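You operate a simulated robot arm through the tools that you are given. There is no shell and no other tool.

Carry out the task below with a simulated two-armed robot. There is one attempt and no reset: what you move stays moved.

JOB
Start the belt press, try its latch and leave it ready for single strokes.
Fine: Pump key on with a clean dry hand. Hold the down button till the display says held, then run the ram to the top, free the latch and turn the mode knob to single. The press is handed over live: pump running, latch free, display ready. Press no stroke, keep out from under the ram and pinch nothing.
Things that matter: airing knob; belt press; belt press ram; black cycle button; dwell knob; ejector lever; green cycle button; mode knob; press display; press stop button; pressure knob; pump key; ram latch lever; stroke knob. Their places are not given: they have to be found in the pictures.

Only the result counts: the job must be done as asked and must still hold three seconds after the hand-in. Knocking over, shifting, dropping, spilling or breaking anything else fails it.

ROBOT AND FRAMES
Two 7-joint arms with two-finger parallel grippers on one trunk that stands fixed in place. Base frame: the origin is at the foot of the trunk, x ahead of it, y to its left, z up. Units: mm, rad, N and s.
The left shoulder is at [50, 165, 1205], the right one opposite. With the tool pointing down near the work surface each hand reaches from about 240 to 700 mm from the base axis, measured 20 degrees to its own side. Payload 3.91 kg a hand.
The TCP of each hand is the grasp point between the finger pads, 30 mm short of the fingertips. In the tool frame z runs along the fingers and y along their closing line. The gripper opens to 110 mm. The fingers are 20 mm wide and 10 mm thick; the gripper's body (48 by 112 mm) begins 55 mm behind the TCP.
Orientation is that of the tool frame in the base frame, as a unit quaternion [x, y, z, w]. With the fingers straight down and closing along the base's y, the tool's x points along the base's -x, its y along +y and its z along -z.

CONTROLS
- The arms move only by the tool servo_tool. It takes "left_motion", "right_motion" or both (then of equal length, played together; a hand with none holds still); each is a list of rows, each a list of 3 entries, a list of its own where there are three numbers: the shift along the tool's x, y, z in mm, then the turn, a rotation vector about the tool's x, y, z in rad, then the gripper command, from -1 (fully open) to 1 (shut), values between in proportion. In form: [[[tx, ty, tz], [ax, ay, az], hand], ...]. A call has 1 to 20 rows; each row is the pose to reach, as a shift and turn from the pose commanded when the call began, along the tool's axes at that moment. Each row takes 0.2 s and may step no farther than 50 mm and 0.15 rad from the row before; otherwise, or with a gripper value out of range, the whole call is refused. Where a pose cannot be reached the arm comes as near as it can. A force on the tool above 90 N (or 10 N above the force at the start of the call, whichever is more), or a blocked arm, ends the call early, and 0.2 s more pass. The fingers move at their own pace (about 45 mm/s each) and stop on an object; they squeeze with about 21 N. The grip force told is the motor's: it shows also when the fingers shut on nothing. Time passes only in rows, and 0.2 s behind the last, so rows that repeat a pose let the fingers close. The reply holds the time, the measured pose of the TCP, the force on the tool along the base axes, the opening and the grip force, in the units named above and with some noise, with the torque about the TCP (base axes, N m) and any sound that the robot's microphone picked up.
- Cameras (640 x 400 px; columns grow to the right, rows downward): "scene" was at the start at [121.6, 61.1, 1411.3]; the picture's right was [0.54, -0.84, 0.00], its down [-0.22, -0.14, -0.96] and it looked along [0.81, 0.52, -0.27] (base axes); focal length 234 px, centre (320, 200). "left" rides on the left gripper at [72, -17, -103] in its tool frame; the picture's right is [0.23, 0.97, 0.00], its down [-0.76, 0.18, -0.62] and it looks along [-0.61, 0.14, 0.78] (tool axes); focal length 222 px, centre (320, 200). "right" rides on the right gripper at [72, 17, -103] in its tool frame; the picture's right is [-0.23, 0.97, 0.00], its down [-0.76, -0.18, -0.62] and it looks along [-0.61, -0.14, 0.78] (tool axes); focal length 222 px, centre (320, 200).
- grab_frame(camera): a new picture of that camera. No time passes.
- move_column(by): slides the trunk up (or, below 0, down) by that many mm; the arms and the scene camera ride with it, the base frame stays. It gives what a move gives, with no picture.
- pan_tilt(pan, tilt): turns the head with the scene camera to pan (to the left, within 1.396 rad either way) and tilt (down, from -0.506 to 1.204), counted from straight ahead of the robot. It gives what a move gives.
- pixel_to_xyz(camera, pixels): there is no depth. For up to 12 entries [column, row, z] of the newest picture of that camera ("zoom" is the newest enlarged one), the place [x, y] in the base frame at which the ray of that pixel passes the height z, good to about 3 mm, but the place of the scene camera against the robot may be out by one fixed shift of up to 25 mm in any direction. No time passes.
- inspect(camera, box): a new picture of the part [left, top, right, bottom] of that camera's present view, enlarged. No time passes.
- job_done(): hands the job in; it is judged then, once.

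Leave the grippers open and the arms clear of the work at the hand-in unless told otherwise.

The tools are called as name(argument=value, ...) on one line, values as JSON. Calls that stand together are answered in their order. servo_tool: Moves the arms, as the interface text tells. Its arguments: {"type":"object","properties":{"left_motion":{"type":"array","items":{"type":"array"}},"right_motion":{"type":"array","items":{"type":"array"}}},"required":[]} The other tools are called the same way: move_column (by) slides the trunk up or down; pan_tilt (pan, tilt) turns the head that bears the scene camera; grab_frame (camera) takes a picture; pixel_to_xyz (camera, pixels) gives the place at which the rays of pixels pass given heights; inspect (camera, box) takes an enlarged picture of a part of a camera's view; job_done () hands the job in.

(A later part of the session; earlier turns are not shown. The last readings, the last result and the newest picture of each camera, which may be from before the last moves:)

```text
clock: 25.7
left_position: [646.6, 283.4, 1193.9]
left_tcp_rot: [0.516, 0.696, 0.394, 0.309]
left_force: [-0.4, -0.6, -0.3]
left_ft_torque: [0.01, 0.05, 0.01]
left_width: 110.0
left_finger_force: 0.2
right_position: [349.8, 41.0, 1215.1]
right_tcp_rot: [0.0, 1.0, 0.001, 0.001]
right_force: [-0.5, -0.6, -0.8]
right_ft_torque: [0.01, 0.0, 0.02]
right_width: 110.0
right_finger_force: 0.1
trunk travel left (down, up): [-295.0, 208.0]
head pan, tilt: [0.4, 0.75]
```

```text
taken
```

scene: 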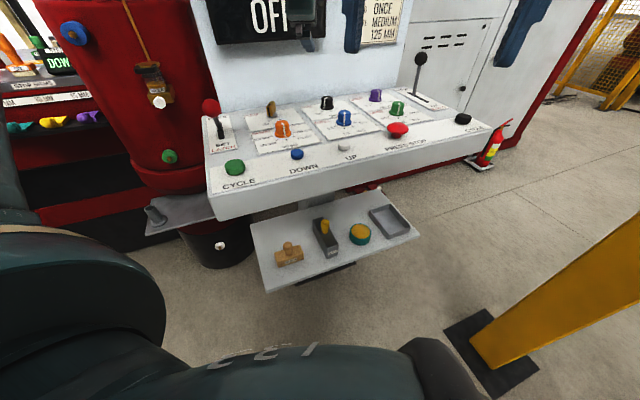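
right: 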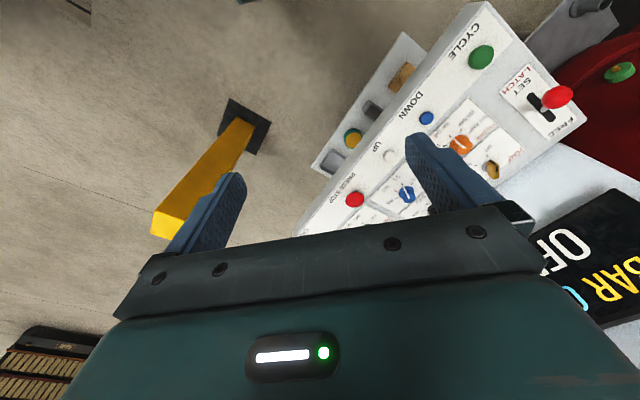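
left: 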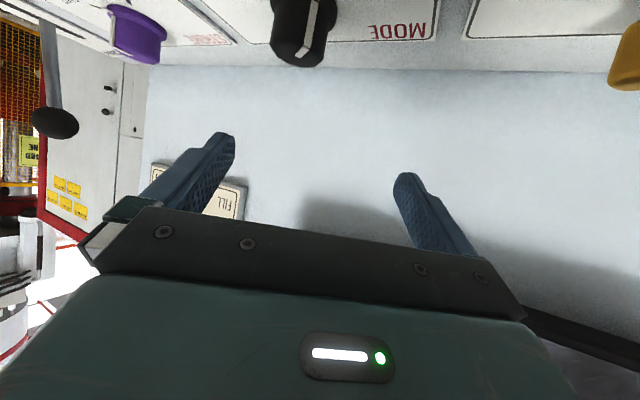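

The roll of 88° went well; I go on to the full half turn.

servo_tool(left_motion=[[[0, 0, 0], [0, 0, 0.14], -1], [[0, 0, 0], [0, 0, 0.28], -1], [[0, 0, 0], [0, 0, 0.42], -1], [[0, 0, 0], [0, 0, 0.56], -1], [[0, 0, 0], [0, 0, 0.7], -1], [[0, 0, 0], [0, 0, 0.84], -1], [[0, 0, 0], [0, 0, 0.98], -1], [[0, 0, 0], [0, 0, 1.12], -1], [[0, 0, 0], [0, 0, 1.26], -1], [[0, 0, 0], [0, 0, 1.4], -1], [[0, 0, 0], [0, 0, 1.54], -1], [[0, 0, 0], [0, 0, 1.602], -1]])

pan_tilt(pan=0.5, tilt=0.5)

grab_frame(camera="scene")

grab_frame(camera="left")

```text
clock: 28.3
left_position: [646.6, 284.1, 1193.2]
left_tcp_rot: [0.858, 0.115, 0.496, -0.067]
left_force: [0.0, 1.1, 0.1]
left_ft_torque: [-0.04, 0.03, 0.02]
left_width: 110.3
left_finger_force: 0.1
right_position: [350.9, 43.1, 1213.8]
right_tcp_rot: [-0.001, 1.0, 0.001, 0.001]
right_force: [0.1, -1.3, -0.2]
right_ft_torque: [0.0, 0.02, 0.02]
right_width: 110.1
right_finger_force: 0.0
trunk travel left (down, up): [-295.0, 208.0]
head pan, tilt: [0.4, 0.75]
```

```text
clock: 29.1
left_position: [647.5, 284.0, 1195.1]
left_tcp_rot: [0.858, 0.115, 0.496, -0.067]
left_force: [0.8, 0.1, 0.4]
left_ft_torque: [-0.01, -0.03, 0.0]
left_width: 109.9
left_finger_force: 0.1
right_position: [350.7, 42.7, 1214.1]
right_tcp_rot: [0.0, 1.0, 0.0, 0.001]
right_force: [-0.7, -0.4, -0.9]
right_ft_torque: [0.02, -0.02, 0.01]
right_width: 109.9
right_finger_force: 0.1
trunk travel left (down, up): [-295.0, 208.0]
head pan, tilt: [0.499, 0.499]
```

```text
taken
```

scene: 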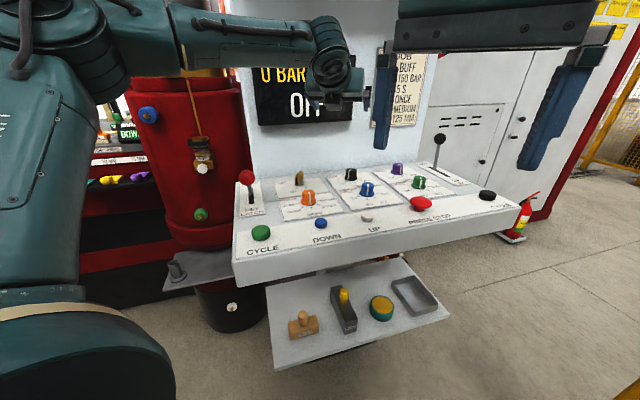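

```text
taken
```

left: 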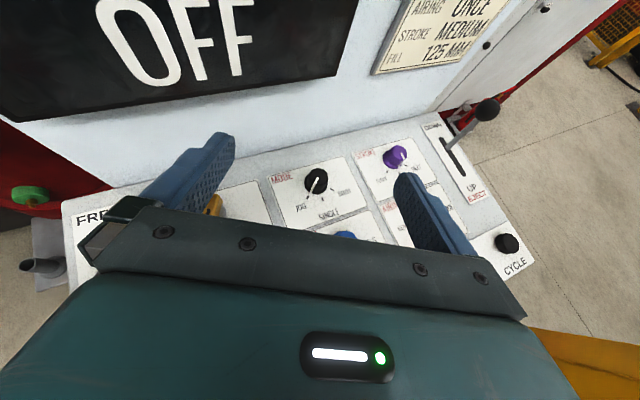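

The flipped hand works well: camera on top and the panel in view. I try the reach to the mode knob again with this roll and 70° lean at z≈1050.

servo_tool(left_motion=[[[-12.5, 5, 36], [0, 0.035, 0], -1], [[-25, 10, 72], [0, 0.07, 0], -1], [[-37.5, 15.6, 108], [0, 0.105, 0], -1], [[-50, 21, 144], [0, 0.14, 0], -1], [[-62.4, 26, 180], [0, 0.175, 0], -1], [[-62.4, 26, 180], [0, 0.175, 0], -1]])

grab_frame(camera="left")

grab_frame(camera="scene")

```text
clock: 30.5
left_position: [740.2, 307.4, 1056.6]
left_tcp_rot: [0.811, 0.109, 0.57, -0.076]
left_force: [-0.1, -0.8, -0.3]
left_ft_torque: [-0.01, 0.01, -0.02]
left_width: 109.8
left_finger_force: 0.1
left hand out of reach, approached as far as the arm can: row 4, 5, 6
right_position: [349.1, 42.5, 1214.9]
right_tcp_rot: [0.0, 1.0, 0.0, 0.001]
right_force: [-0.4, 0.2, -0.5]
right_ft_torque: [-0.03, -0.01, 0.0]
right_width: 110.1
right_finger_force: 0.1
trunk travel left (down, up): [-295.0, 208.0]
head pan, tilt: [0.499, 0.499]
```

```text
taken
```

left: 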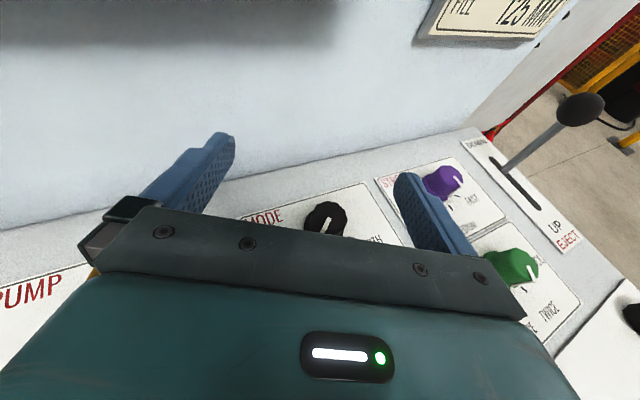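

```text
taken
```

scene: 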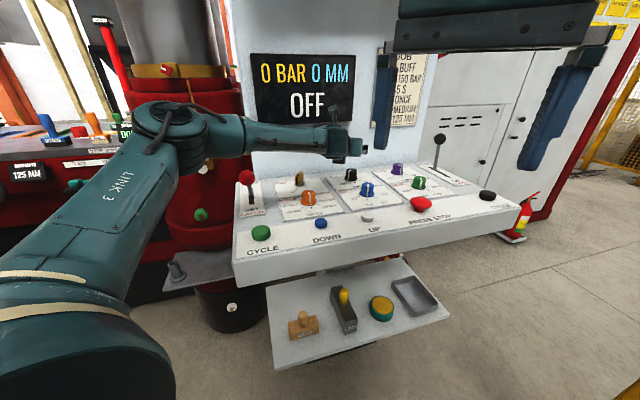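

The reach grows only slightly (705 mm from the shoulder). I re-measure the mode knob precisely from this closer view.

inspect(camera="left", box=[230, 170, 390, 270])

inspect(camera="scene", box=[270, 140, 430, 240])

pixel_to_xyz(camera="left", pixels=[[325, 218, 990], [325, 225, 954], [325, 235, 954], [325, 205, 990], [345, 220, 990], [305, 218, 990]])

```text
4.00 times, centred on (310, 220) of left
```

zoom: 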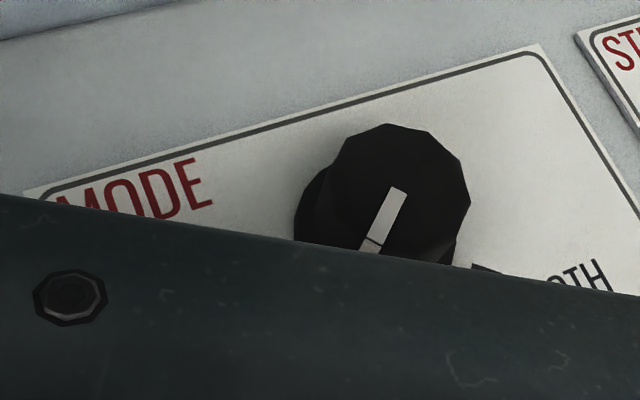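

```text
4.00 times, centred on (350, 190) of scene
```

zoom: 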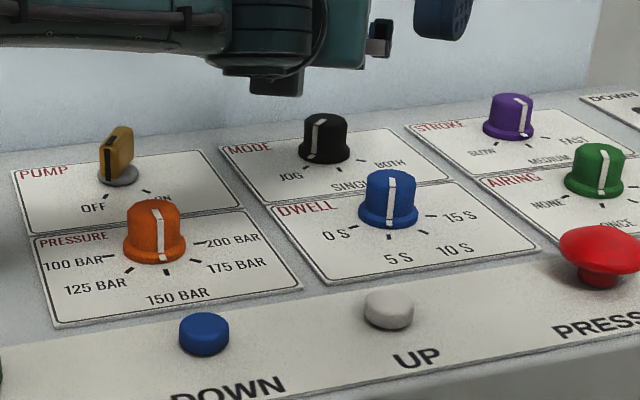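

```text
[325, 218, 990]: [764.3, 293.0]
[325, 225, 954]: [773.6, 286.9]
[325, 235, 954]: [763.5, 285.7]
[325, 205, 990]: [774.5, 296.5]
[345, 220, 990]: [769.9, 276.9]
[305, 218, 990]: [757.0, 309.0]
```

The mode knob's axis is about (767, 289), top ~988. I look at how the left arm is bent now, to see what limits the reach.

pan_tilt(pan=0.95, tilt=0.35)

grab_frame(camera="scene")

grab_frame(camera="right")

```text
clock: 31.4
left_position: [740.3, 307.8, 1056.2]
left_tcp_rot: [0.811, 0.109, 0.569, -0.077]
left_force: [0.0, -1.5, -0.5]
left_ft_torque: [0.0, -0.03, 0.01]
left_width: 110.1
left_finger_force: 0.1
right_position: [349.0, 42.2, 1214.5]
right_tcp_rot: [0.0, 1.0, 0.0, 0.001]
right_force: [-0.5, -0.2, 0.2]
right_ft_torque: [0.02, 0.01, 0.0]
right_width: 109.9
right_finger_force: 0.0
trunk travel left (down, up): [-295.0, 208.0]
head pan, tilt: [0.949, 0.351]
```

```text
taken
```

scene: 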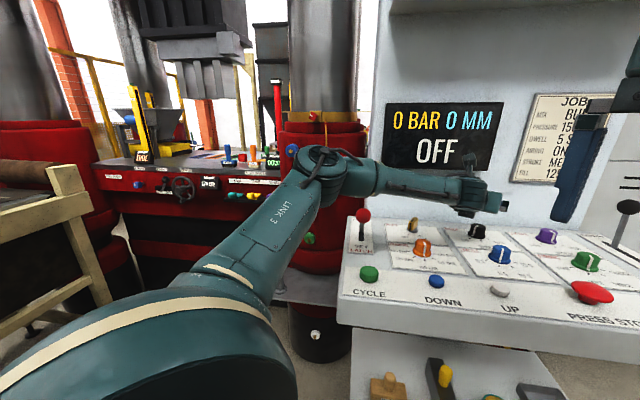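

```text
taken
```

right: 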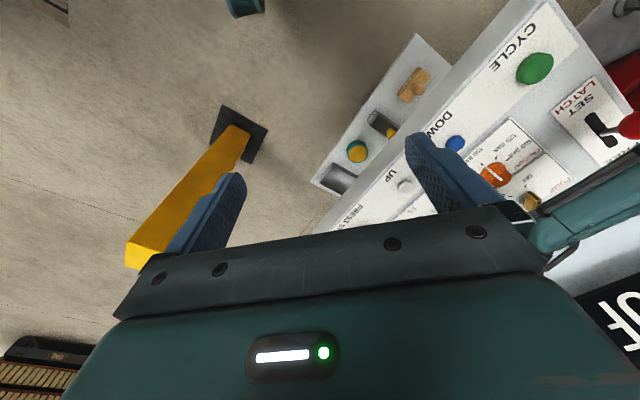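

I test the reach with the hand almost level (lean ~88°) at z≈1060, well above the knobs, toward the mode knob.

servo_tool(left_motion=[[[0, 4, 5], [0, 0.08, 0], -1], [[0, 8, 12], [0, 0.16, 0], -1], [[0, 12, 20], [0, 0.24, 0], -1], [[0, 16, 30], [0, 0.31, 0], -1], [[0, 20, 40], [0, 0.31, 0], -1], [[0, 20, 40], [0, 0.31, 0], -1]])

grab_frame(camera="scene")

```text
clock: 32.8
left_position: [738.9, 315.4, 1060.8]
left_tcp_rot: [0.714, 0.097, 0.687, -0.093]
left_force: [0.9, 0.0, -0.1]
left_ft_torque: [0.0, 0.01, 0.0]
left_width: 109.9
left_finger_force: 0.1
left hand out of reach, approached as far as the arm can: row 1, 2, 3, 4, 5, 6
right_position: [350.5, 42.5, 1214.6]
right_tcp_rot: [0.001, 1.0, 0.001, 0.001]
right_force: [0.4, -0.5, -0.5]
right_ft_torque: [0.01, -0.02, -0.02]
right_width: 110.1
right_finger_force: 0.0
trunk travel left (down, up): [-295.0, 208.0]
head pan, tilt: [0.949, 0.351]
```

```text
taken
```

scene: 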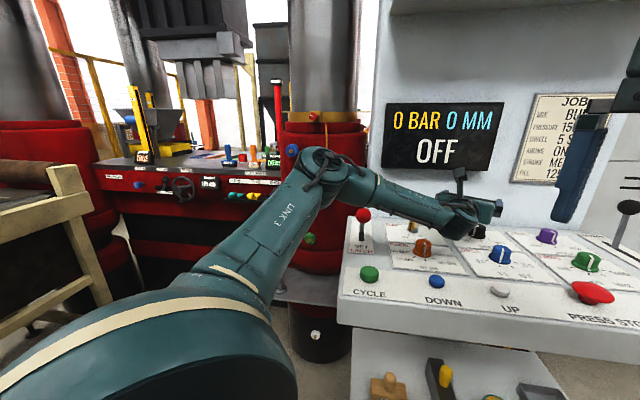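

The reach is capped near 705 mm from the shoulder, so the mode knob will be worked with the fingertips later. First the pump key: I draw the left hand back to about (600, 400, 1130), lean 50°, and shut the fingers.

servo_tool(left_motion=[[[13, -23.8, -22.8], [0, -0.13, 0], -1], [[26, -47.6, -45.6], [0, -0.26, 0], -1], [[39, -71.3, -68.3], [0, -0.39, 0], -1], [[52, -95, -91], [0, -0.52, 0], 0], [[64.7, -118.9, -113.9], [0, -0.65, 0], 1], [[64.7, -118.9, -113.9], [0, -0.65, 0], 1], [[64.7, -118.9, -113.9], [0, -0.65, 0], 1], [[64.7, -118.9, -113.9], [0, -0.65, 0], 1], [[64.7, -118.9, -113.9], [0, -0.65, 0], 1], [[64.7, -118.9, -113.9], [0, -0.65, 0], 1]])

grab_frame(camera="left")

pan_tilt(pan=0.55, tilt=0.45)

grab_frame(camera="scene")

```text
clock: 35.0
left_position: [599.8, 403.2, 1127.1]
left_tcp_rot: [0.896, 0.12, 0.424, -0.057]
left_force: [-1.1, 1.0, -0.4]
left_ft_torque: [0.0, 0.01, -0.02]
left_width: 0.0
left_finger_force: 20.8
right_position: [348.5, 41.7, 1215.5]
right_tcp_rot: [0.0, 1.0, 0.001, 0.0]
right_force: [-0.1, -0.2, -0.2]
right_ft_torque: [0.0, -0.01, -0.01]
right_width: 110.1
right_finger_force: 0.0
trunk travel left (down, up): [-295.0, 208.0]
head pan, tilt: [0.949, 0.351]
```

```text
taken
```

left: 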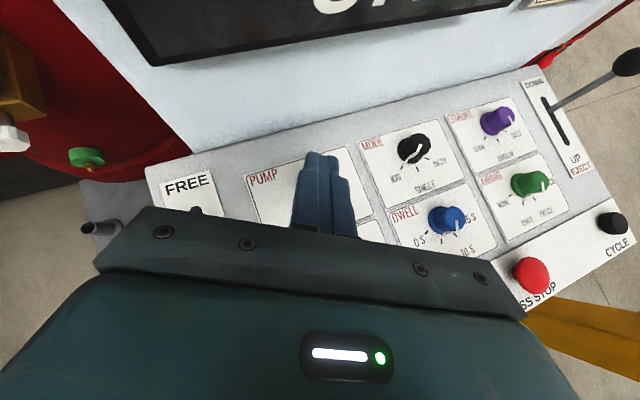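

```text
clock: 35.8
left_position: [599.9, 403.8, 1129.1]
left_tcp_rot: [0.896, 0.12, 0.423, -0.056]
left_force: [-0.3, 0.2, 0.2]
left_ft_torque: [0.03, 0.04, -0.05]
left_width: 0.0
left_finger_force: 20.8
right_position: [350.5, 41.6, 1215.0]
right_tcp_rot: [0.0, 1.0, 0.002, 0.001]
right_force: [-0.5, -0.2, -0.6]
right_ft_torque: [-0.02, -0.03, 0.0]
right_width: 110.1
right_finger_force: 0.0
trunk travel left (down, up): [-295.0, 208.0]
head pan, tilt: [0.55, 0.45]
```

```text
taken
```

scene: 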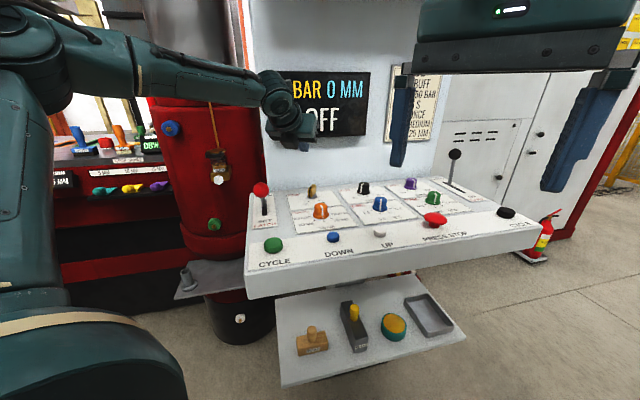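

Good view of the mode knob from here; I measure it again, along with the ticks.

inspect(camera="left", box=[350, 120, 470, 195])

pixel_to_xyz(camera="zoom", pixels=[[330, 145, 985], [330, 145, 990], [300, 220, 954], [240, 280, 954], [345, 330, 954], [430, 265, 954], [430, 180, 954], [320, 110, 985], [320, 110, 954]])

```text
5.33 times, centred on (410, 158) of left
```

zoom: 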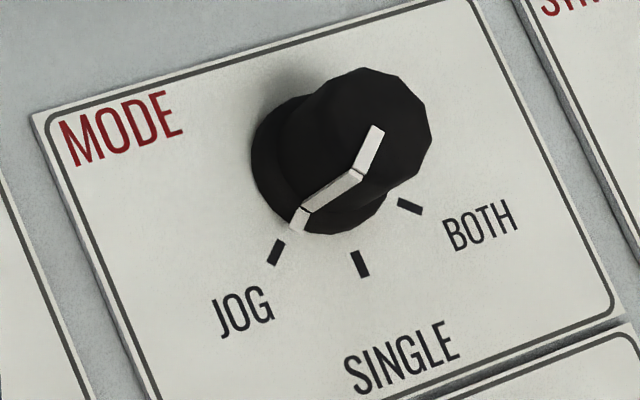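

```text
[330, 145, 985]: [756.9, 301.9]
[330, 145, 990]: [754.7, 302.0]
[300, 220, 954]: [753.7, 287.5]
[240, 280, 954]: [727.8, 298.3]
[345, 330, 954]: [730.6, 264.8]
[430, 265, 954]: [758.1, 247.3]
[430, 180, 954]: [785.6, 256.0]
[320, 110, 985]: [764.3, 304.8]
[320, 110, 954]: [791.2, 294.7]
```

pixel_to_xyz(camera="zoom", pixels=[[276, 252, 954], [360, 263, 954], [410, 206, 954], [320, 165, 954], [320, 165, 960], [375, 130, 985], [375, 130, 990], [375, 130, 995], [300, 222, 957], [357, 175, 988]])

```text
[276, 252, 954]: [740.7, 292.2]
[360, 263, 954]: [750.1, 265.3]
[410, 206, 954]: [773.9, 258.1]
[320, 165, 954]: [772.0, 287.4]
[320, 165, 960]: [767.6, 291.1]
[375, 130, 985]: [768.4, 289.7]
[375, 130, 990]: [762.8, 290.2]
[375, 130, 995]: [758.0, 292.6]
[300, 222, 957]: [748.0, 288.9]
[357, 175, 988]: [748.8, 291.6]
```

The mode knob's axis is at about (769, 289), top z≈985. Now the pump key: I stand the hand up to a 22° lean and move it to the left of the key at z≈1060, then look.

servo_tool(left_motion=[[[-10, -5.6, 14.4], [0, -0.125, 0], 1], [[-20.5, -11.2, 28.8], [0, -0.25, 0], 1], [[-30.7, -16.8, 43.1], [0, -0.375, 0], 1], [[-40.9, -22.4, 57.5], [0, -0.5, 0], 1], [[-40.9, -22.4, 57.5], [0, -0.5, 0], 1]])

grab_frame(camera="left")

grab_frame(camera="scene")

```text
clock: 37.0
left_position: [609.3, 427.8, 1058.7]
left_tcp_rot: [0.973, 0.13, 0.187, -0.026]
left_force: [1.0, -0.3, -0.4]
left_ft_torque: [-0.02, -0.02, 0.0]
left_width: 0.0
left_finger_force: 21.0
right_position: [350.1, 42.5, 1214.3]
right_tcp_rot: [0.0, 1.0, 0.001, 0.001]
right_force: [-0.7, -0.1, 0.8]
right_ft_torque: [-0.01, 0.0, 0.01]
right_width: 110.1
right_finger_force: 0.0
trunk travel left (down, up): [-295.0, 208.0]
head pan, tilt: [0.55, 0.45]
```

```text
taken
```

left: 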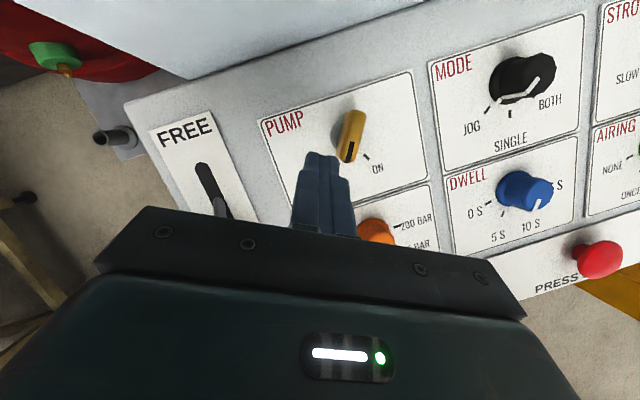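

```text
taken
```

scene: 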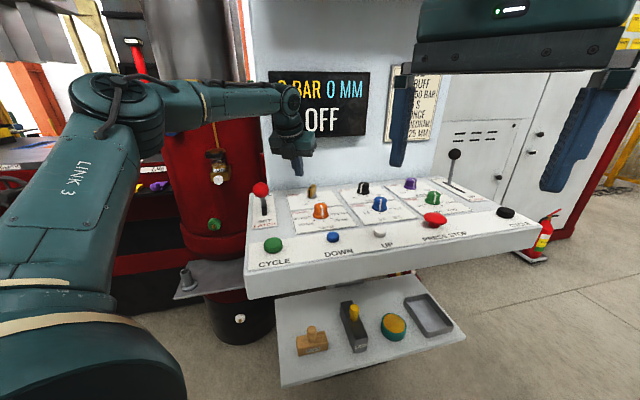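

The key is plainly in view beside the fingers. I zoom in to measure it.

inspect(camera="left", box=[280, 80, 420, 168])

```text
4.55 times, centred on (350, 124) of left
```

zoom: 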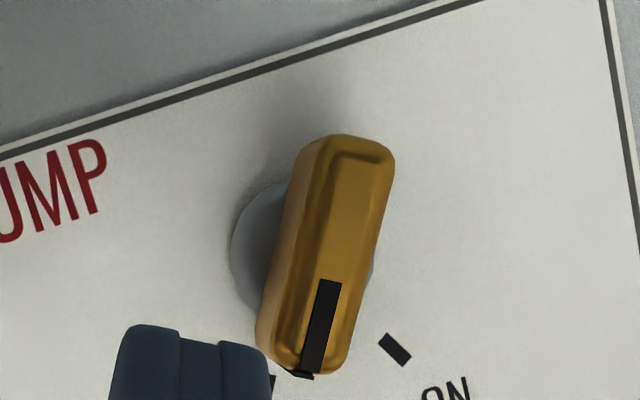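

pixel_to_xyz(camera="zoom", pixels=[[348, 145, 995], [308, 372, 995], [300, 255, 995], [378, 255, 995], [301, 250, 956], [394, 348, 954], [338, 255, 995], [338, 255, 990], [272, 382, 954], [308, 372, 990]])

```text
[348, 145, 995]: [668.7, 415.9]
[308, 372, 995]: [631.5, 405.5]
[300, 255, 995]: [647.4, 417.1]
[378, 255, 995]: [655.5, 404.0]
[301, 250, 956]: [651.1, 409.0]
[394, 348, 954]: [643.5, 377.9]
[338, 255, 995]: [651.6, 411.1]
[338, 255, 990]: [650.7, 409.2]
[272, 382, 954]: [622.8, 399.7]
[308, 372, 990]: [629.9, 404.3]
```

Key axis at (651, 409), slab ~14 mm thick pointing at OFF (~195°), ON at ~255°: a 60° turn. I lower the fingertips beside the key's left flank, about 10 mm clear of it.

servo_tool(left_motion=[[[-6.5, 0.2, 18], [0, 0, 0], 1], [[-13, 0.4, 36], [0, 0, 0], 1], [[-19.3, 0.6, 53.5], [0, 0, 0], 1], [[-19.3, 0.6, 53.5], [0, 0, 0], 1]])

grab_frame(camera="left")

grab_frame(camera="scene")

```text
clock: 38.0
left_position: [614.9, 427.8, 1002.8]
left_tcp_rot: [0.973, 0.13, 0.189, -0.026]
left_force: [-0.3, -0.2, -0.1]
left_ft_torque: [-0.01, 0.03, 0.03]
left_width: 0.0
left_finger_force: 21.6
right_position: [349.9, 42.0, 1214.4]
right_tcp_rot: [0.0, 1.0, 0.001, 0.001]
right_force: [0.2, 0.5, -0.2]
right_ft_torque: [-0.01, 0.05, 0.01]
right_width: 110.0
right_finger_force: 0.0
trunk travel left (down, up): [-295.0, 208.0]
head pan, tilt: [0.55, 0.45]
```

```text
taken
```

left: 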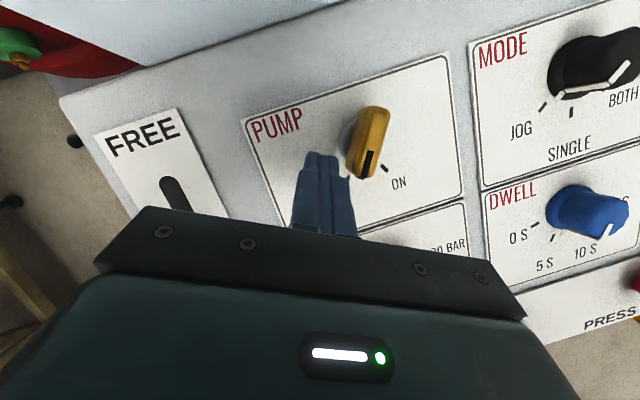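

```text
taken
```

scene: 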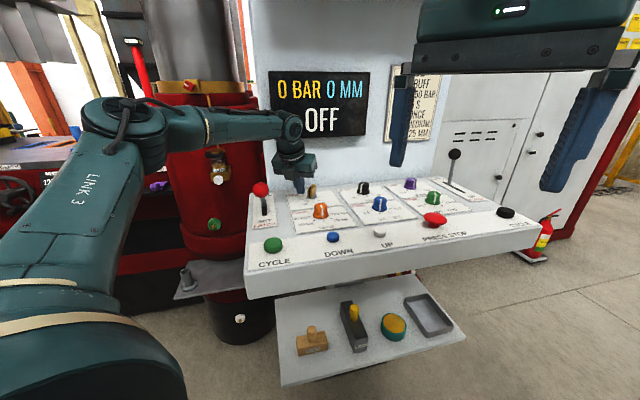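

inspect(camera="left", box=[280, 90, 420, 178])

```text
4.55 times, centred on (350, 134) of left
```

zoom: 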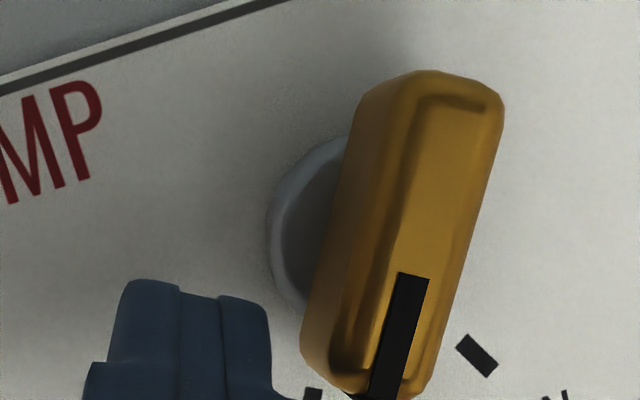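

The fingertips stand left of the key, ending just short of its axis. I push its front wing to the right in small steps, first about halfway, watching force and display.

servo_tool(left_motion=[[[-2.4, 5.5, -0.9], [0, 0, 0], 1], [[-3.9, 10.6, -1.6], [0, 0, 0], 1], [[-4.7, 14.1, -1.9], [0, 0, 0], 1], [[-5.5, 18.0, -2.2], [0, 0, 0], 1], [[-5.5, 18.0, -2.2], [0, 0, 0], 1]])

inspect(camera="left", box=[280, 90, 420, 178])

inspect(camera="scene", box=[240, 60, 400, 160])

```text
clock: 39.2
left_position: [612.1, 410.2, 1002.3]
left_tcp_rot: [0.973, 0.13, 0.188, -0.026]
left_force: [0.0, 0.7, 0.3]
left_ft_torque: [0.01, 0.01, 0.0]
left_width: 0.0
left_finger_force: 20.4
right_position: [350.3, 42.3, 1215.1]
right_tcp_rot: [0.001, 1.0, 0.001, 0.0]
right_force: [0.1, 0.3, -0.5]
right_ft_torque: [0.04, 0.0, -0.03]
right_width: 110.1
right_finger_force: 0.0
trunk travel left (down, up): [-295.0, 208.0]
head pan, tilt: [0.55, 0.45]
```

```text
4.55 times, centred on (350, 134) of left
```

zoom: 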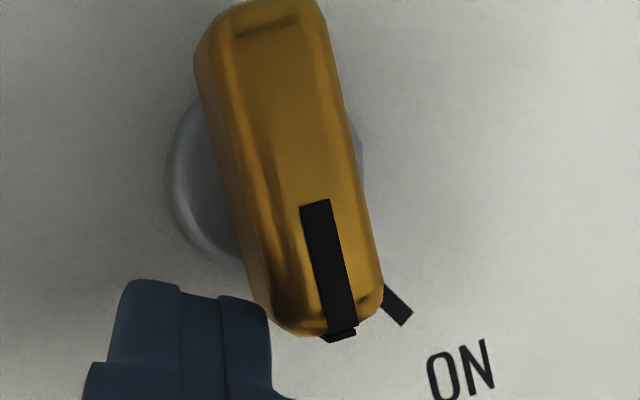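

```text
4.00 times, centred on (320, 110) of scene
```

zoom: 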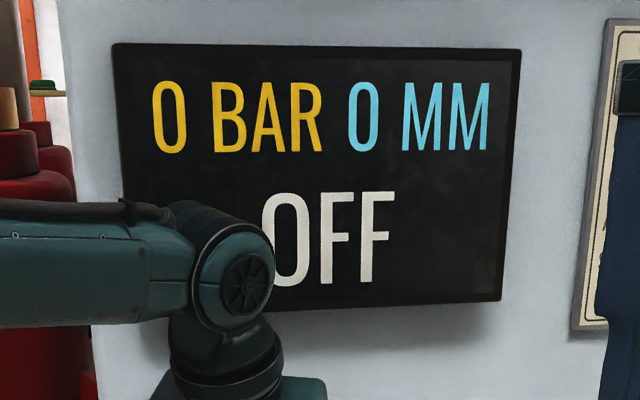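

The key turned about 30° with almost no force. I go on round the arc.

servo_tool(left_motion=[[[0.5, 3.8, 0.15], [0, 0, 0], 1], [[2.0, 7.4, 0.7], [0, 0, 0], 1], [[2.5, 9.1, 1.0], [0, 0, 0], 1], [[2.5, 9.1, 1.0], [0, 0, 0], 1]])

inspect(camera="left", box=[280, 70, 420, 158])

inspect(camera="scene", box=[240, 60, 400, 160])

```text
clock: 40.2
left_position: [618.0, 401.8, 1001.7]
left_tcp_rot: [0.973, 0.131, 0.188, -0.025]
left_force: [-0.2, 0.7, 1.0]
left_ft_torque: [-0.02, -0.01, -0.04]
left_width: 0.0
left_finger_force: 20.7
right_position: [349.4, 42.4, 1213.9]
right_tcp_rot: [0.0, 1.0, 0.0, 0.001]
right_force: [0.0, -0.2, 1.0]
right_ft_torque: [-0.02, 0.0, 0.03]
right_width: 109.8
right_finger_force: 0.1
trunk travel left (down, up): [-295.0, 208.0]
head pan, tilt: [0.55, 0.45]
```

```text
4.55 times, centred on (350, 114) of left
```

zoom: 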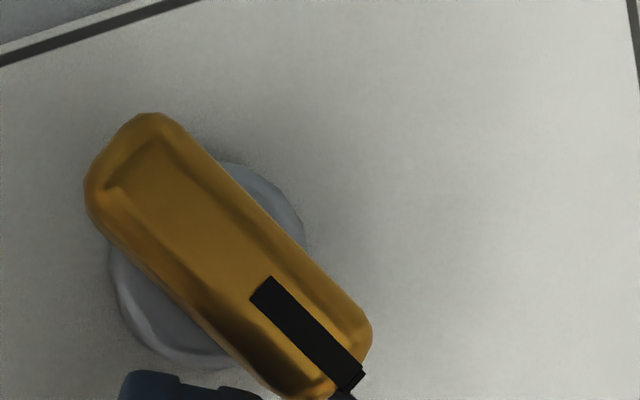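

```text
4.00 times, centred on (320, 110) of scene
```

zoom: 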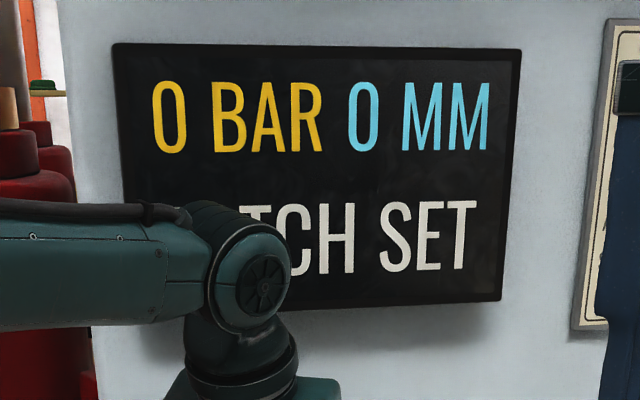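

The display now reads "LATCH SET" – the pump is on and the latch is set. I back the fingers off and lift them, then check that the key rests on ON.

servo_tool(left_motion=[[[-9, -2, -4], [0, 0, 0], 1], [[-18, -4, -8], [0, 0, 0], 1], [[-8, -4, -36], [0, 0, 0], 1], [[4, -4, -64], [0, 0, 0], 1], [[16, -4, -92], [0, 0, 0], 1], [[16, -4, -92], [0, 0, 0], 1]])

grab_frame(camera="left")

grab_frame(camera="scene")

```text
clock: 41.6
left_position: [597.4, 401.4, 1091.5]
left_tcp_rot: [0.973, 0.131, 0.189, -0.025]
left_force: [-0.4, -0.7, 0.6]
left_ft_torque: [-0.02, -0.02, 0.0]
left_width: 0.0
left_finger_force: 21.1
right_position: [349.5, 42.0, 1214.8]
right_tcp_rot: [-0.001, 1.0, 0.001, 0.0]
right_force: [-0.2, 1.0, 0.0]
right_ft_torque: [0.01, 0.0, -0.02]
right_width: 109.9
right_finger_force: 0.0
trunk travel left (down, up): [-295.0, 208.0]
head pan, tilt: [0.55, 0.45]
```

```text
taken
```

left: 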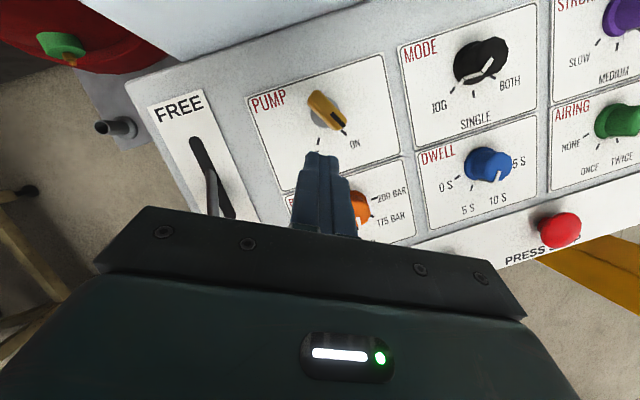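

```text
taken
```

scene: 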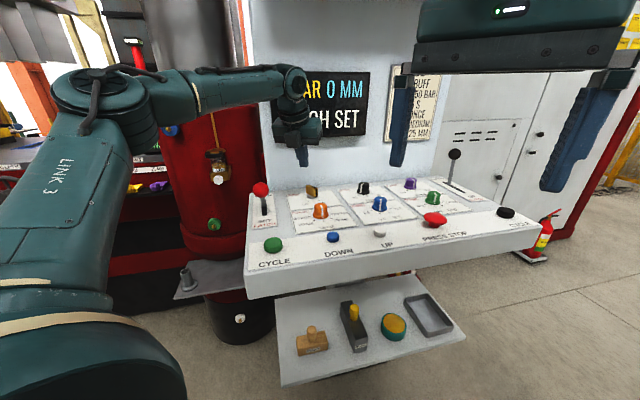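

inspect(camera="left", box=[270, 70, 410, 158])

pixel_to_xyz(camera="zoom", pixels=[[200, 110, 995], [320, 250, 995], [260, 175, 995], [225, 190, 957]])

inspect(camera="scene", box=[260, 170, 420, 270])

```text
4.55 times, centred on (340, 114) of left
```

zoom: 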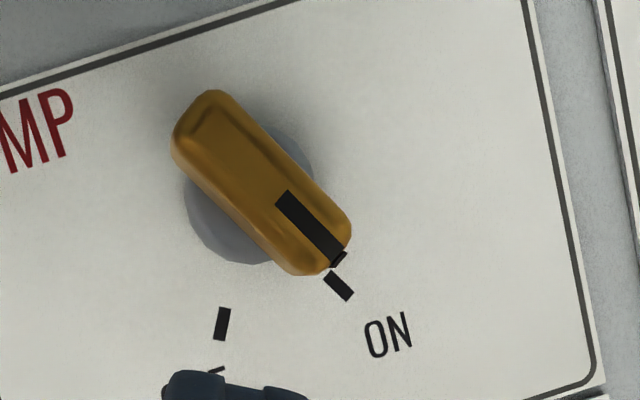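

```text
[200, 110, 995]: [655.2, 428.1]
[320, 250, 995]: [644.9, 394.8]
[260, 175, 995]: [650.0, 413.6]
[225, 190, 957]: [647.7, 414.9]
```

```text
4.00 times, centred on (340, 220) of scene
```

zoom: 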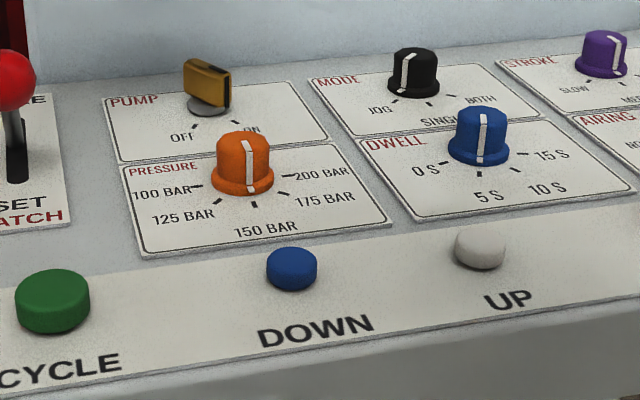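

The key's black mark is lined up with the ON tick. Next the DOWN button at about (491, 248), top z≈962: I bring the closed left fingers upright above it, at z≈1040.

servo_tool(left_motion=[[[-30.3, 24, -1.1], [0, -0.077, 0], 1], [[-60.7, 47.9, -2.2], [0, -0.154, 0], 1], [[-91, 71.8, -3.3], [0, -0.231, 0], 1], [[-121.4, 95.8, -4.4], [0, -0.308, 0], 1], [[-151.7, 119.7, -5.5], [0, -0.384, 0], 1], [[-151.7, 119.7, -5.5], [0, -0.384, 0], 1]])

grab_frame(camera="left")

grab_frame(camera="scene")

grab_frame(camera="right")

```text
clock: 43.0
left_position: [492.5, 248.5, 1040.2]
left_tcp_rot: [0.991, 0.133, -0.001, 0.0]
left_force: [-0.1, -0.4, -0.3]
left_ft_torque: [-0.05, -0.01, -0.01]
left_width: 0.0
left_finger_force: 20.8
right_position: [349.3, 42.9, 1215.4]
right_tcp_rot: [0.0, 1.0, 0.001, 0.001]
right_force: [-0.3, -0.1, -0.4]
right_ft_torque: [0.06, 0.0, 0.03]
right_width: 109.9
right_finger_force: 0.0
trunk travel left (down, up): [-295.0, 208.0]
head pan, tilt: [0.55, 0.45]
```

```text
taken
```

left: 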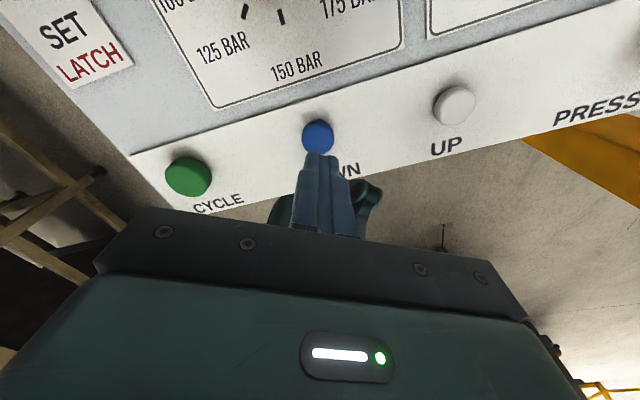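

```text
taken
```

scene: 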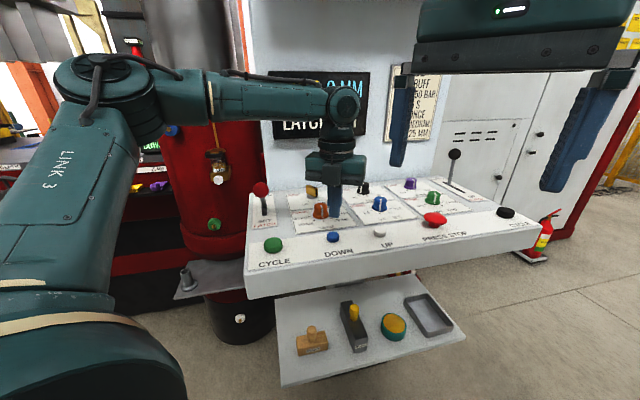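

```text
taken
```

right: 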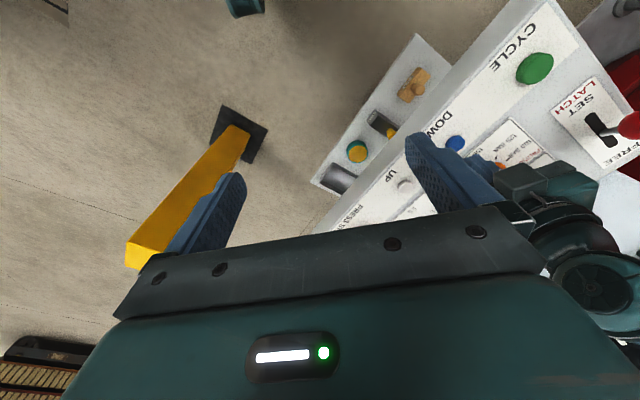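

The wrist hides part of the display from the head camera. I use the right hand's camera to watch the display: raise and turn the right hand to look at the wall.

servo_tool(right_motion=[[[0, -10, -25], [0, 0, -0.13], -1], [[0, -20, -50], [0, 0, -0.26], -1], [[0, -30, -75], [0, 0, -0.39], -1], [[0, -40, -100], [0, 0, -0.52], -1], [[0, -50, -125], [0, 0, -0.65], -1], [[0, -60, -150], [0, 0, -0.785], -1]])

servo_tool(right_motion=[[[0, 0, 0], [0, -0.13, 0], -1], [[0, 0, 0], [0, -0.26, 0], -1]])

grab_frame(camera="right")

```text
clock: 44.4
left_position: [491.4, 248.9, 1040.6]
left_tcp_rot: [0.991, 0.133, -0.001, 0.001]
left_force: [-0.2, 0.2, 0.1]
left_ft_torque: [0.01, 0.01, -0.01]
left_width: 0.0
left_finger_force: 20.5
right_position: [331.4, -17.2, 1319.1]
right_tcp_rot: [-0.382, 0.924, 0.0, 0.003]
right_force: [0.1, -0.2, -0.8]
right_ft_torque: [-0.02, 0.02, -0.02]
right_width: 109.8
right_finger_force: 0.1
right hand out of reach, approached as far as the arm can: row 5, 6
trunk travel left (down, up): [-295.0, 208.0]
head pan, tilt: [0.55, 0.45]
```

```text
clock: 45.0
left_position: [492.0, 247.8, 1041.4]
left_tcp_rot: [0.991, 0.133, 0.0, 0.0]
left_force: [-0.8, 0.2, -0.3]
left_ft_torque: [0.02, 0.01, -0.06]
left_width: 0.0
left_finger_force: 21.0
right_position: [331.4, -19.4, 1319.2]
right_tcp_rot: [-0.379, 0.916, 0.051, 0.122]
right_force: [0.2, 0.4, 0.3]
right_ft_torque: [0.0, 0.02, -0.01]
right_width: 110.0
right_finger_force: 0.1
trunk travel left (down, up): [-295.0, 208.0]
head pan, tilt: [0.55, 0.45]
```

```text
taken
```

right: 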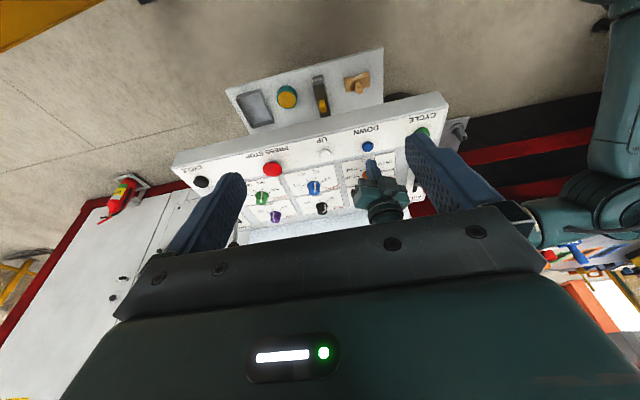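

The image is upside down, so the display lies hidden behind the gripper body; I tilt the right hand further up by about 45°.

servo_tool(right_motion=[[[0, 0, 0], [0, -0.13, 0], -1], [[0, 0, 0], [0, -0.26, 0], -1], [[0, 0, 0], [0, -0.39, 0], -1], [[0, 0, 0], [0, -0.52, 0], -1], [[0, 0, 0], [0, -0.65, 0], -1], [[0, 0, 0], [0, -0.78, 0], -1]])

grab_frame(camera="right")

grab_frame(camera="scene")

```text
clock: 46.4
left_position: [492.7, 247.1, 1040.8]
left_tcp_rot: [0.991, 0.133, -0.001, 0.0]
left_force: [0.5, -0.1, 0.2]
left_ft_torque: [0.02, -0.01, 0.01]
left_width: 0.2
left_finger_force: 20.8
right_position: [330.9, -19.8, 1319.5]
right_tcp_rot: [-0.331, 0.801, 0.191, 0.461]
right_force: [0.9, -0.2, 0.1]
right_ft_torque: [0.0, 0.0, -0.01]
right_width: 110.0
right_finger_force: 0.1
trunk travel left (down, up): [-295.0, 208.0]
head pan, tilt: [0.55, 0.45]
```

```text
taken
```

right: 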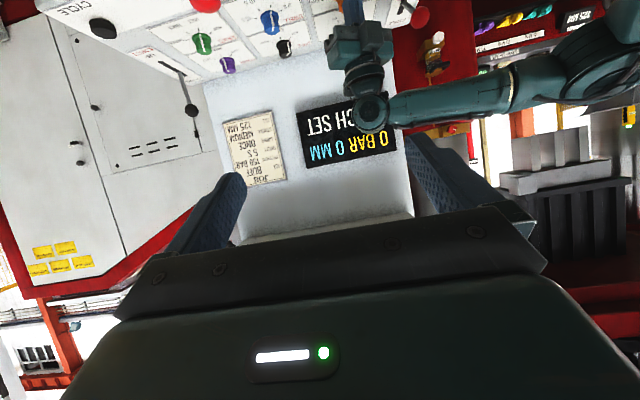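

```text
taken
```

scene: 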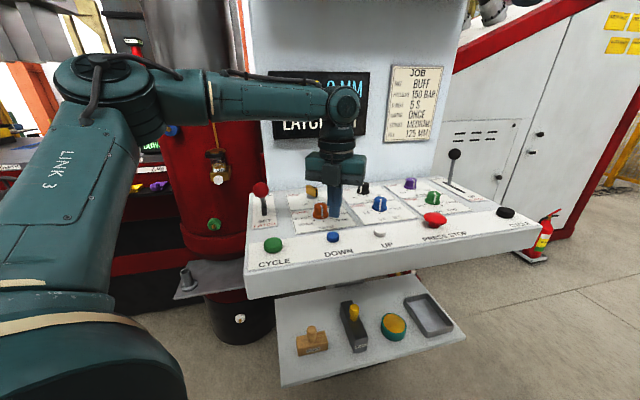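

The right camera now shows most of the display (upside down: "0 BAR 0 MM … SET"), the head camera the rest. I check the fingers' alignment over DOWN.

grab_frame(camera="left")

pixel_to_xyz(camera="left", pixels=[[317, 135, 962], [454, 104, 962], [188, 176, 964]])

inspect(camera="right", box=[290, 80, 450, 180])

```text
taken
```

left: 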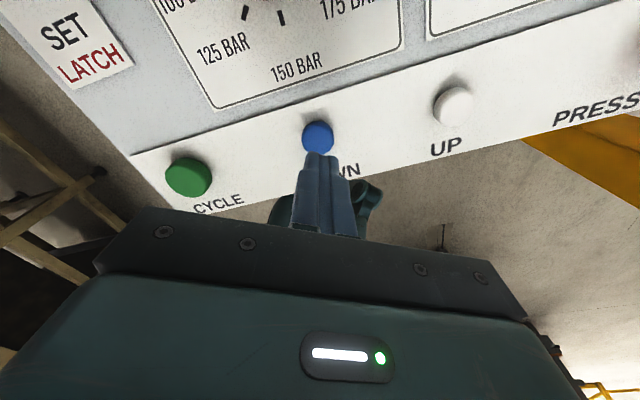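

```text
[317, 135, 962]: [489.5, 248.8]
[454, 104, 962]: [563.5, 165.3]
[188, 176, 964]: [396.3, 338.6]
```

```text
4.00 times, centred on (370, 130) of right
```

zoom: 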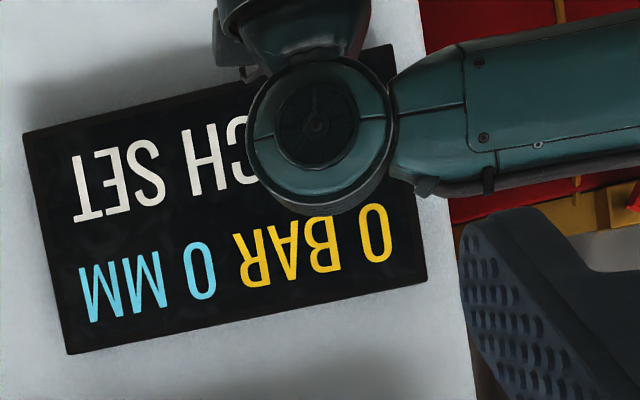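

DOWN lies at (489.5, 248.8), the fingers are centred on it. I lower them onto the button and press ~3 mm, then look at the display.

servo_tool(left_motion=[[[-1, 0, 25], [0, 0, 0], 1], [[-2, 0, 40], [0, 0, 0], 1], [[-2, 0, 45], [0, 0, 0], 1], [[-2, 0, 48], [0, 0, 0], 1], [[-2, 0, 50], [0, 0, 0], 1], [[-2, 0, 52], [0, 0, 0], 1]])

inspect(camera="right", box=[290, 80, 450, 180])

inspect(camera="scene", box=[240, 50, 400, 150])

```text
clock: 47.8
left_position: [488.7, 247.9, 990.8]
left_tcp_rot: [0.991, 0.133, 0.001, 0.0]
left_force: [0.4, 2.3, 9.6]
left_ft_torque: [0.08, 0.0, -0.05]
left_width: 0.2
left_finger_force: 20.9
right_position: [330.4, -19.4, 1320.0]
right_tcp_rot: [-0.332, 0.801, 0.19, 0.46]
right_force: [-0.1, -0.6, 0.4]
right_ft_torque: [0.01, 0.0, 0.05]
right_width: 110.0
right_finger_force: 0.2
trunk travel left (down, up): [-295.0, 208.0]
head pan, tilt: [0.55, 0.45]
heard: click
```

```text
4.00 times, centred on (370, 130) of right
```

zoom: 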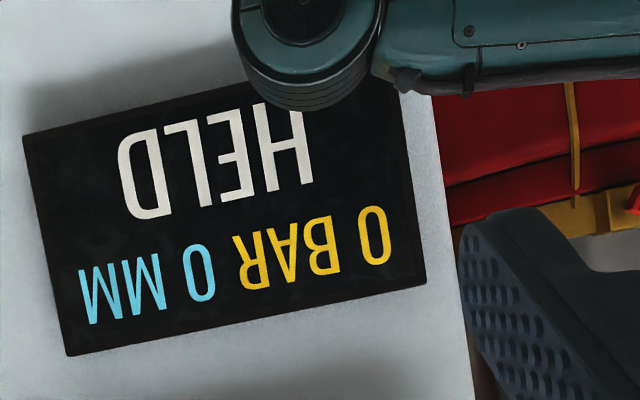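

```text
4.00 times, centred on (320, 100) of scene
```

zoom: 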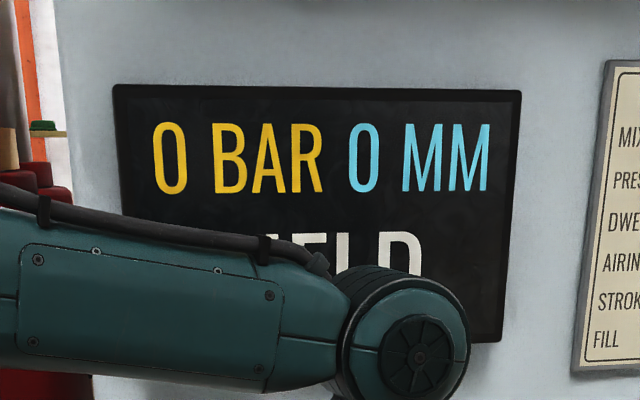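

The button clicked (≈10 N) and the display says "HELD". I hold two more steps to be sure, then lift straight off.

servo_tool(left_motion=[[[0, 0, 0], [0, 0, 0], 1], [[0, 0, 0], [0, 0, 0], 1]])

inspect(camera="right", box=[290, 80, 450, 180])

servo_tool(left_motion=[[[0, 0, -15], [0, 0, 0], 1], [[0, 0, -45], [0, 0, 0], 1], [[0, 0, -45], [0, 0, 0], 1]])

inspect(camera="right", box=[290, 80, 450, 180])

inspect(camera="scene", box=[240, 50, 400, 150])

```text
clock: 48.4
left_position: [489.8, 248.4, 991.9]
left_tcp_rot: [0.991, 0.133, 0.001, -0.001]
left_force: [1.7, 3.4, 13.0]
left_ft_torque: [0.11, -0.04, -0.01]
left_width: 0.0
left_finger_force: 21.0
right_position: [330.1, -19.6, 1319.7]
right_tcp_rot: [-0.331, 0.801, 0.19, 0.46]
right_force: [-0.2, 0.6, -0.6]
right_ft_torque: [-0.02, -0.03, 0.01]
right_width: 110.0
right_finger_force: 0.0
trunk travel left (down, up): [-295.0, 208.0]
head pan, tilt: [0.55, 0.45]
```

```text
4.00 times, centred on (370, 130) of right
```

zoom: 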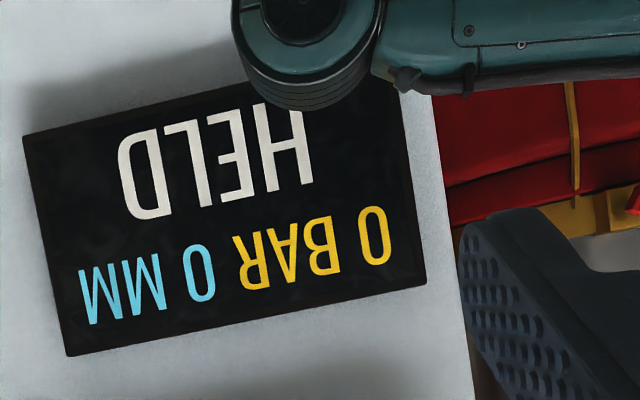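

```text
clock: 49.2
left_position: [488.3, 247.8, 1035.1]
left_tcp_rot: [0.991, 0.132, -0.002, 0.0]
left_force: [-0.9, 0.7, 0.1]
left_ft_torque: [-0.02, 0.04, 0.04]
left_width: 0.0
left_finger_force: 20.9
right_position: [330.7, -18.0, 1319.3]
right_tcp_rot: [-0.331, 0.801, 0.191, 0.461]
right_force: [-0.2, -0.4, 0.4]
right_ft_torque: [0.01, 0.0, -0.03]
right_width: 110.2
right_finger_force: 0.0
trunk travel left (down, up): [-295.0, 208.0]
head pan, tilt: [0.55, 0.45]
```

```text
4.00 times, centred on (370, 130) of right
```

zoom: 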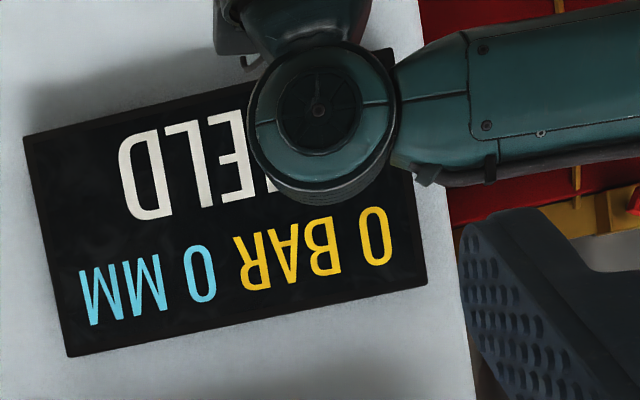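

```text
4.00 times, centred on (320, 100) of scene
```

zoom: 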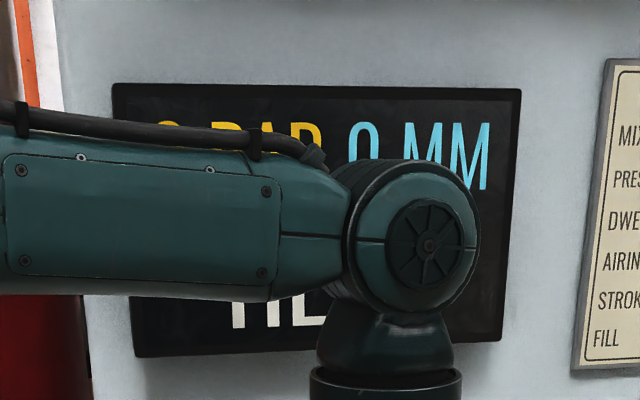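

HELD stays. Now I move the fingers over UP at (563.5, 165.3), at the same height.

servo_tool(left_motion=[[[16.7, 33.1, 0], [0, 0, 0], 1], [[33.5, 66.2, 0], [0, 0, 0], 1], [[50.2, 99.3, 0], [0, 0, 0], 1], [[50.2, 99.3, 0], [0, 0, 0], 1]])

grab_frame(camera="left")

grab_frame(camera="right")

```text
clock: 50.2
left_position: [529.6, 195.8, 1030.0]
left_tcp_rot: [0.991, 0.133, 0.001, 0.0]
left_force: [-0.1, 0.6, -0.2]
left_ft_torque: [0.01, -0.01, 0.0]
left_width: 0.0
left_finger_force: 20.8
left hand out of reach, approached as far as the arm can: row 2, 3, 4
right_position: [330.7, -18.9, 1318.5]
right_tcp_rot: [-0.331, 0.802, 0.19, 0.46]
right_force: [-0.5, 0.1, -0.1]
right_ft_torque: [-0.01, -0.01, 0.01]
right_width: 109.9
right_finger_force: 0.1
trunk travel left (down, up): [-295.0, 208.0]
head pan, tilt: [0.55, 0.45]
```

```text
taken
```

left: 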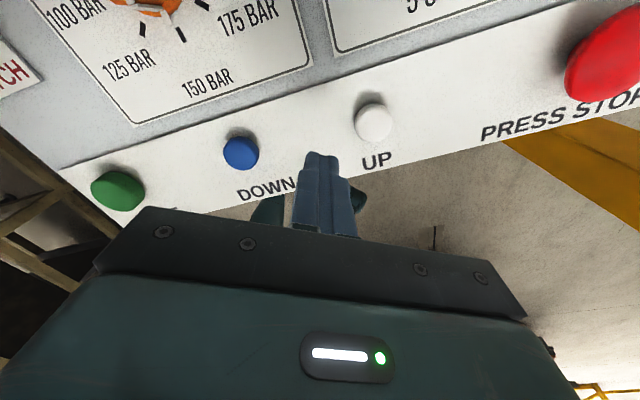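

```text
taken
```

right: 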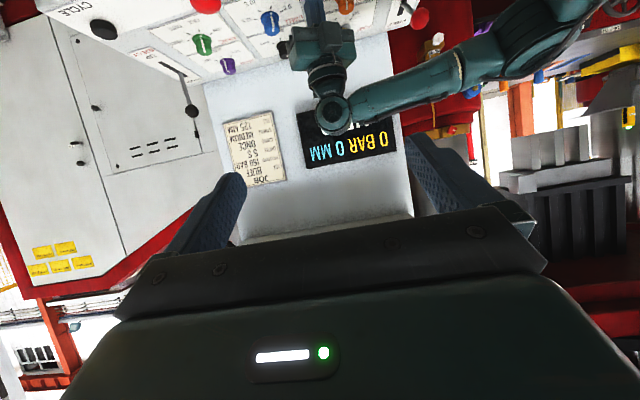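

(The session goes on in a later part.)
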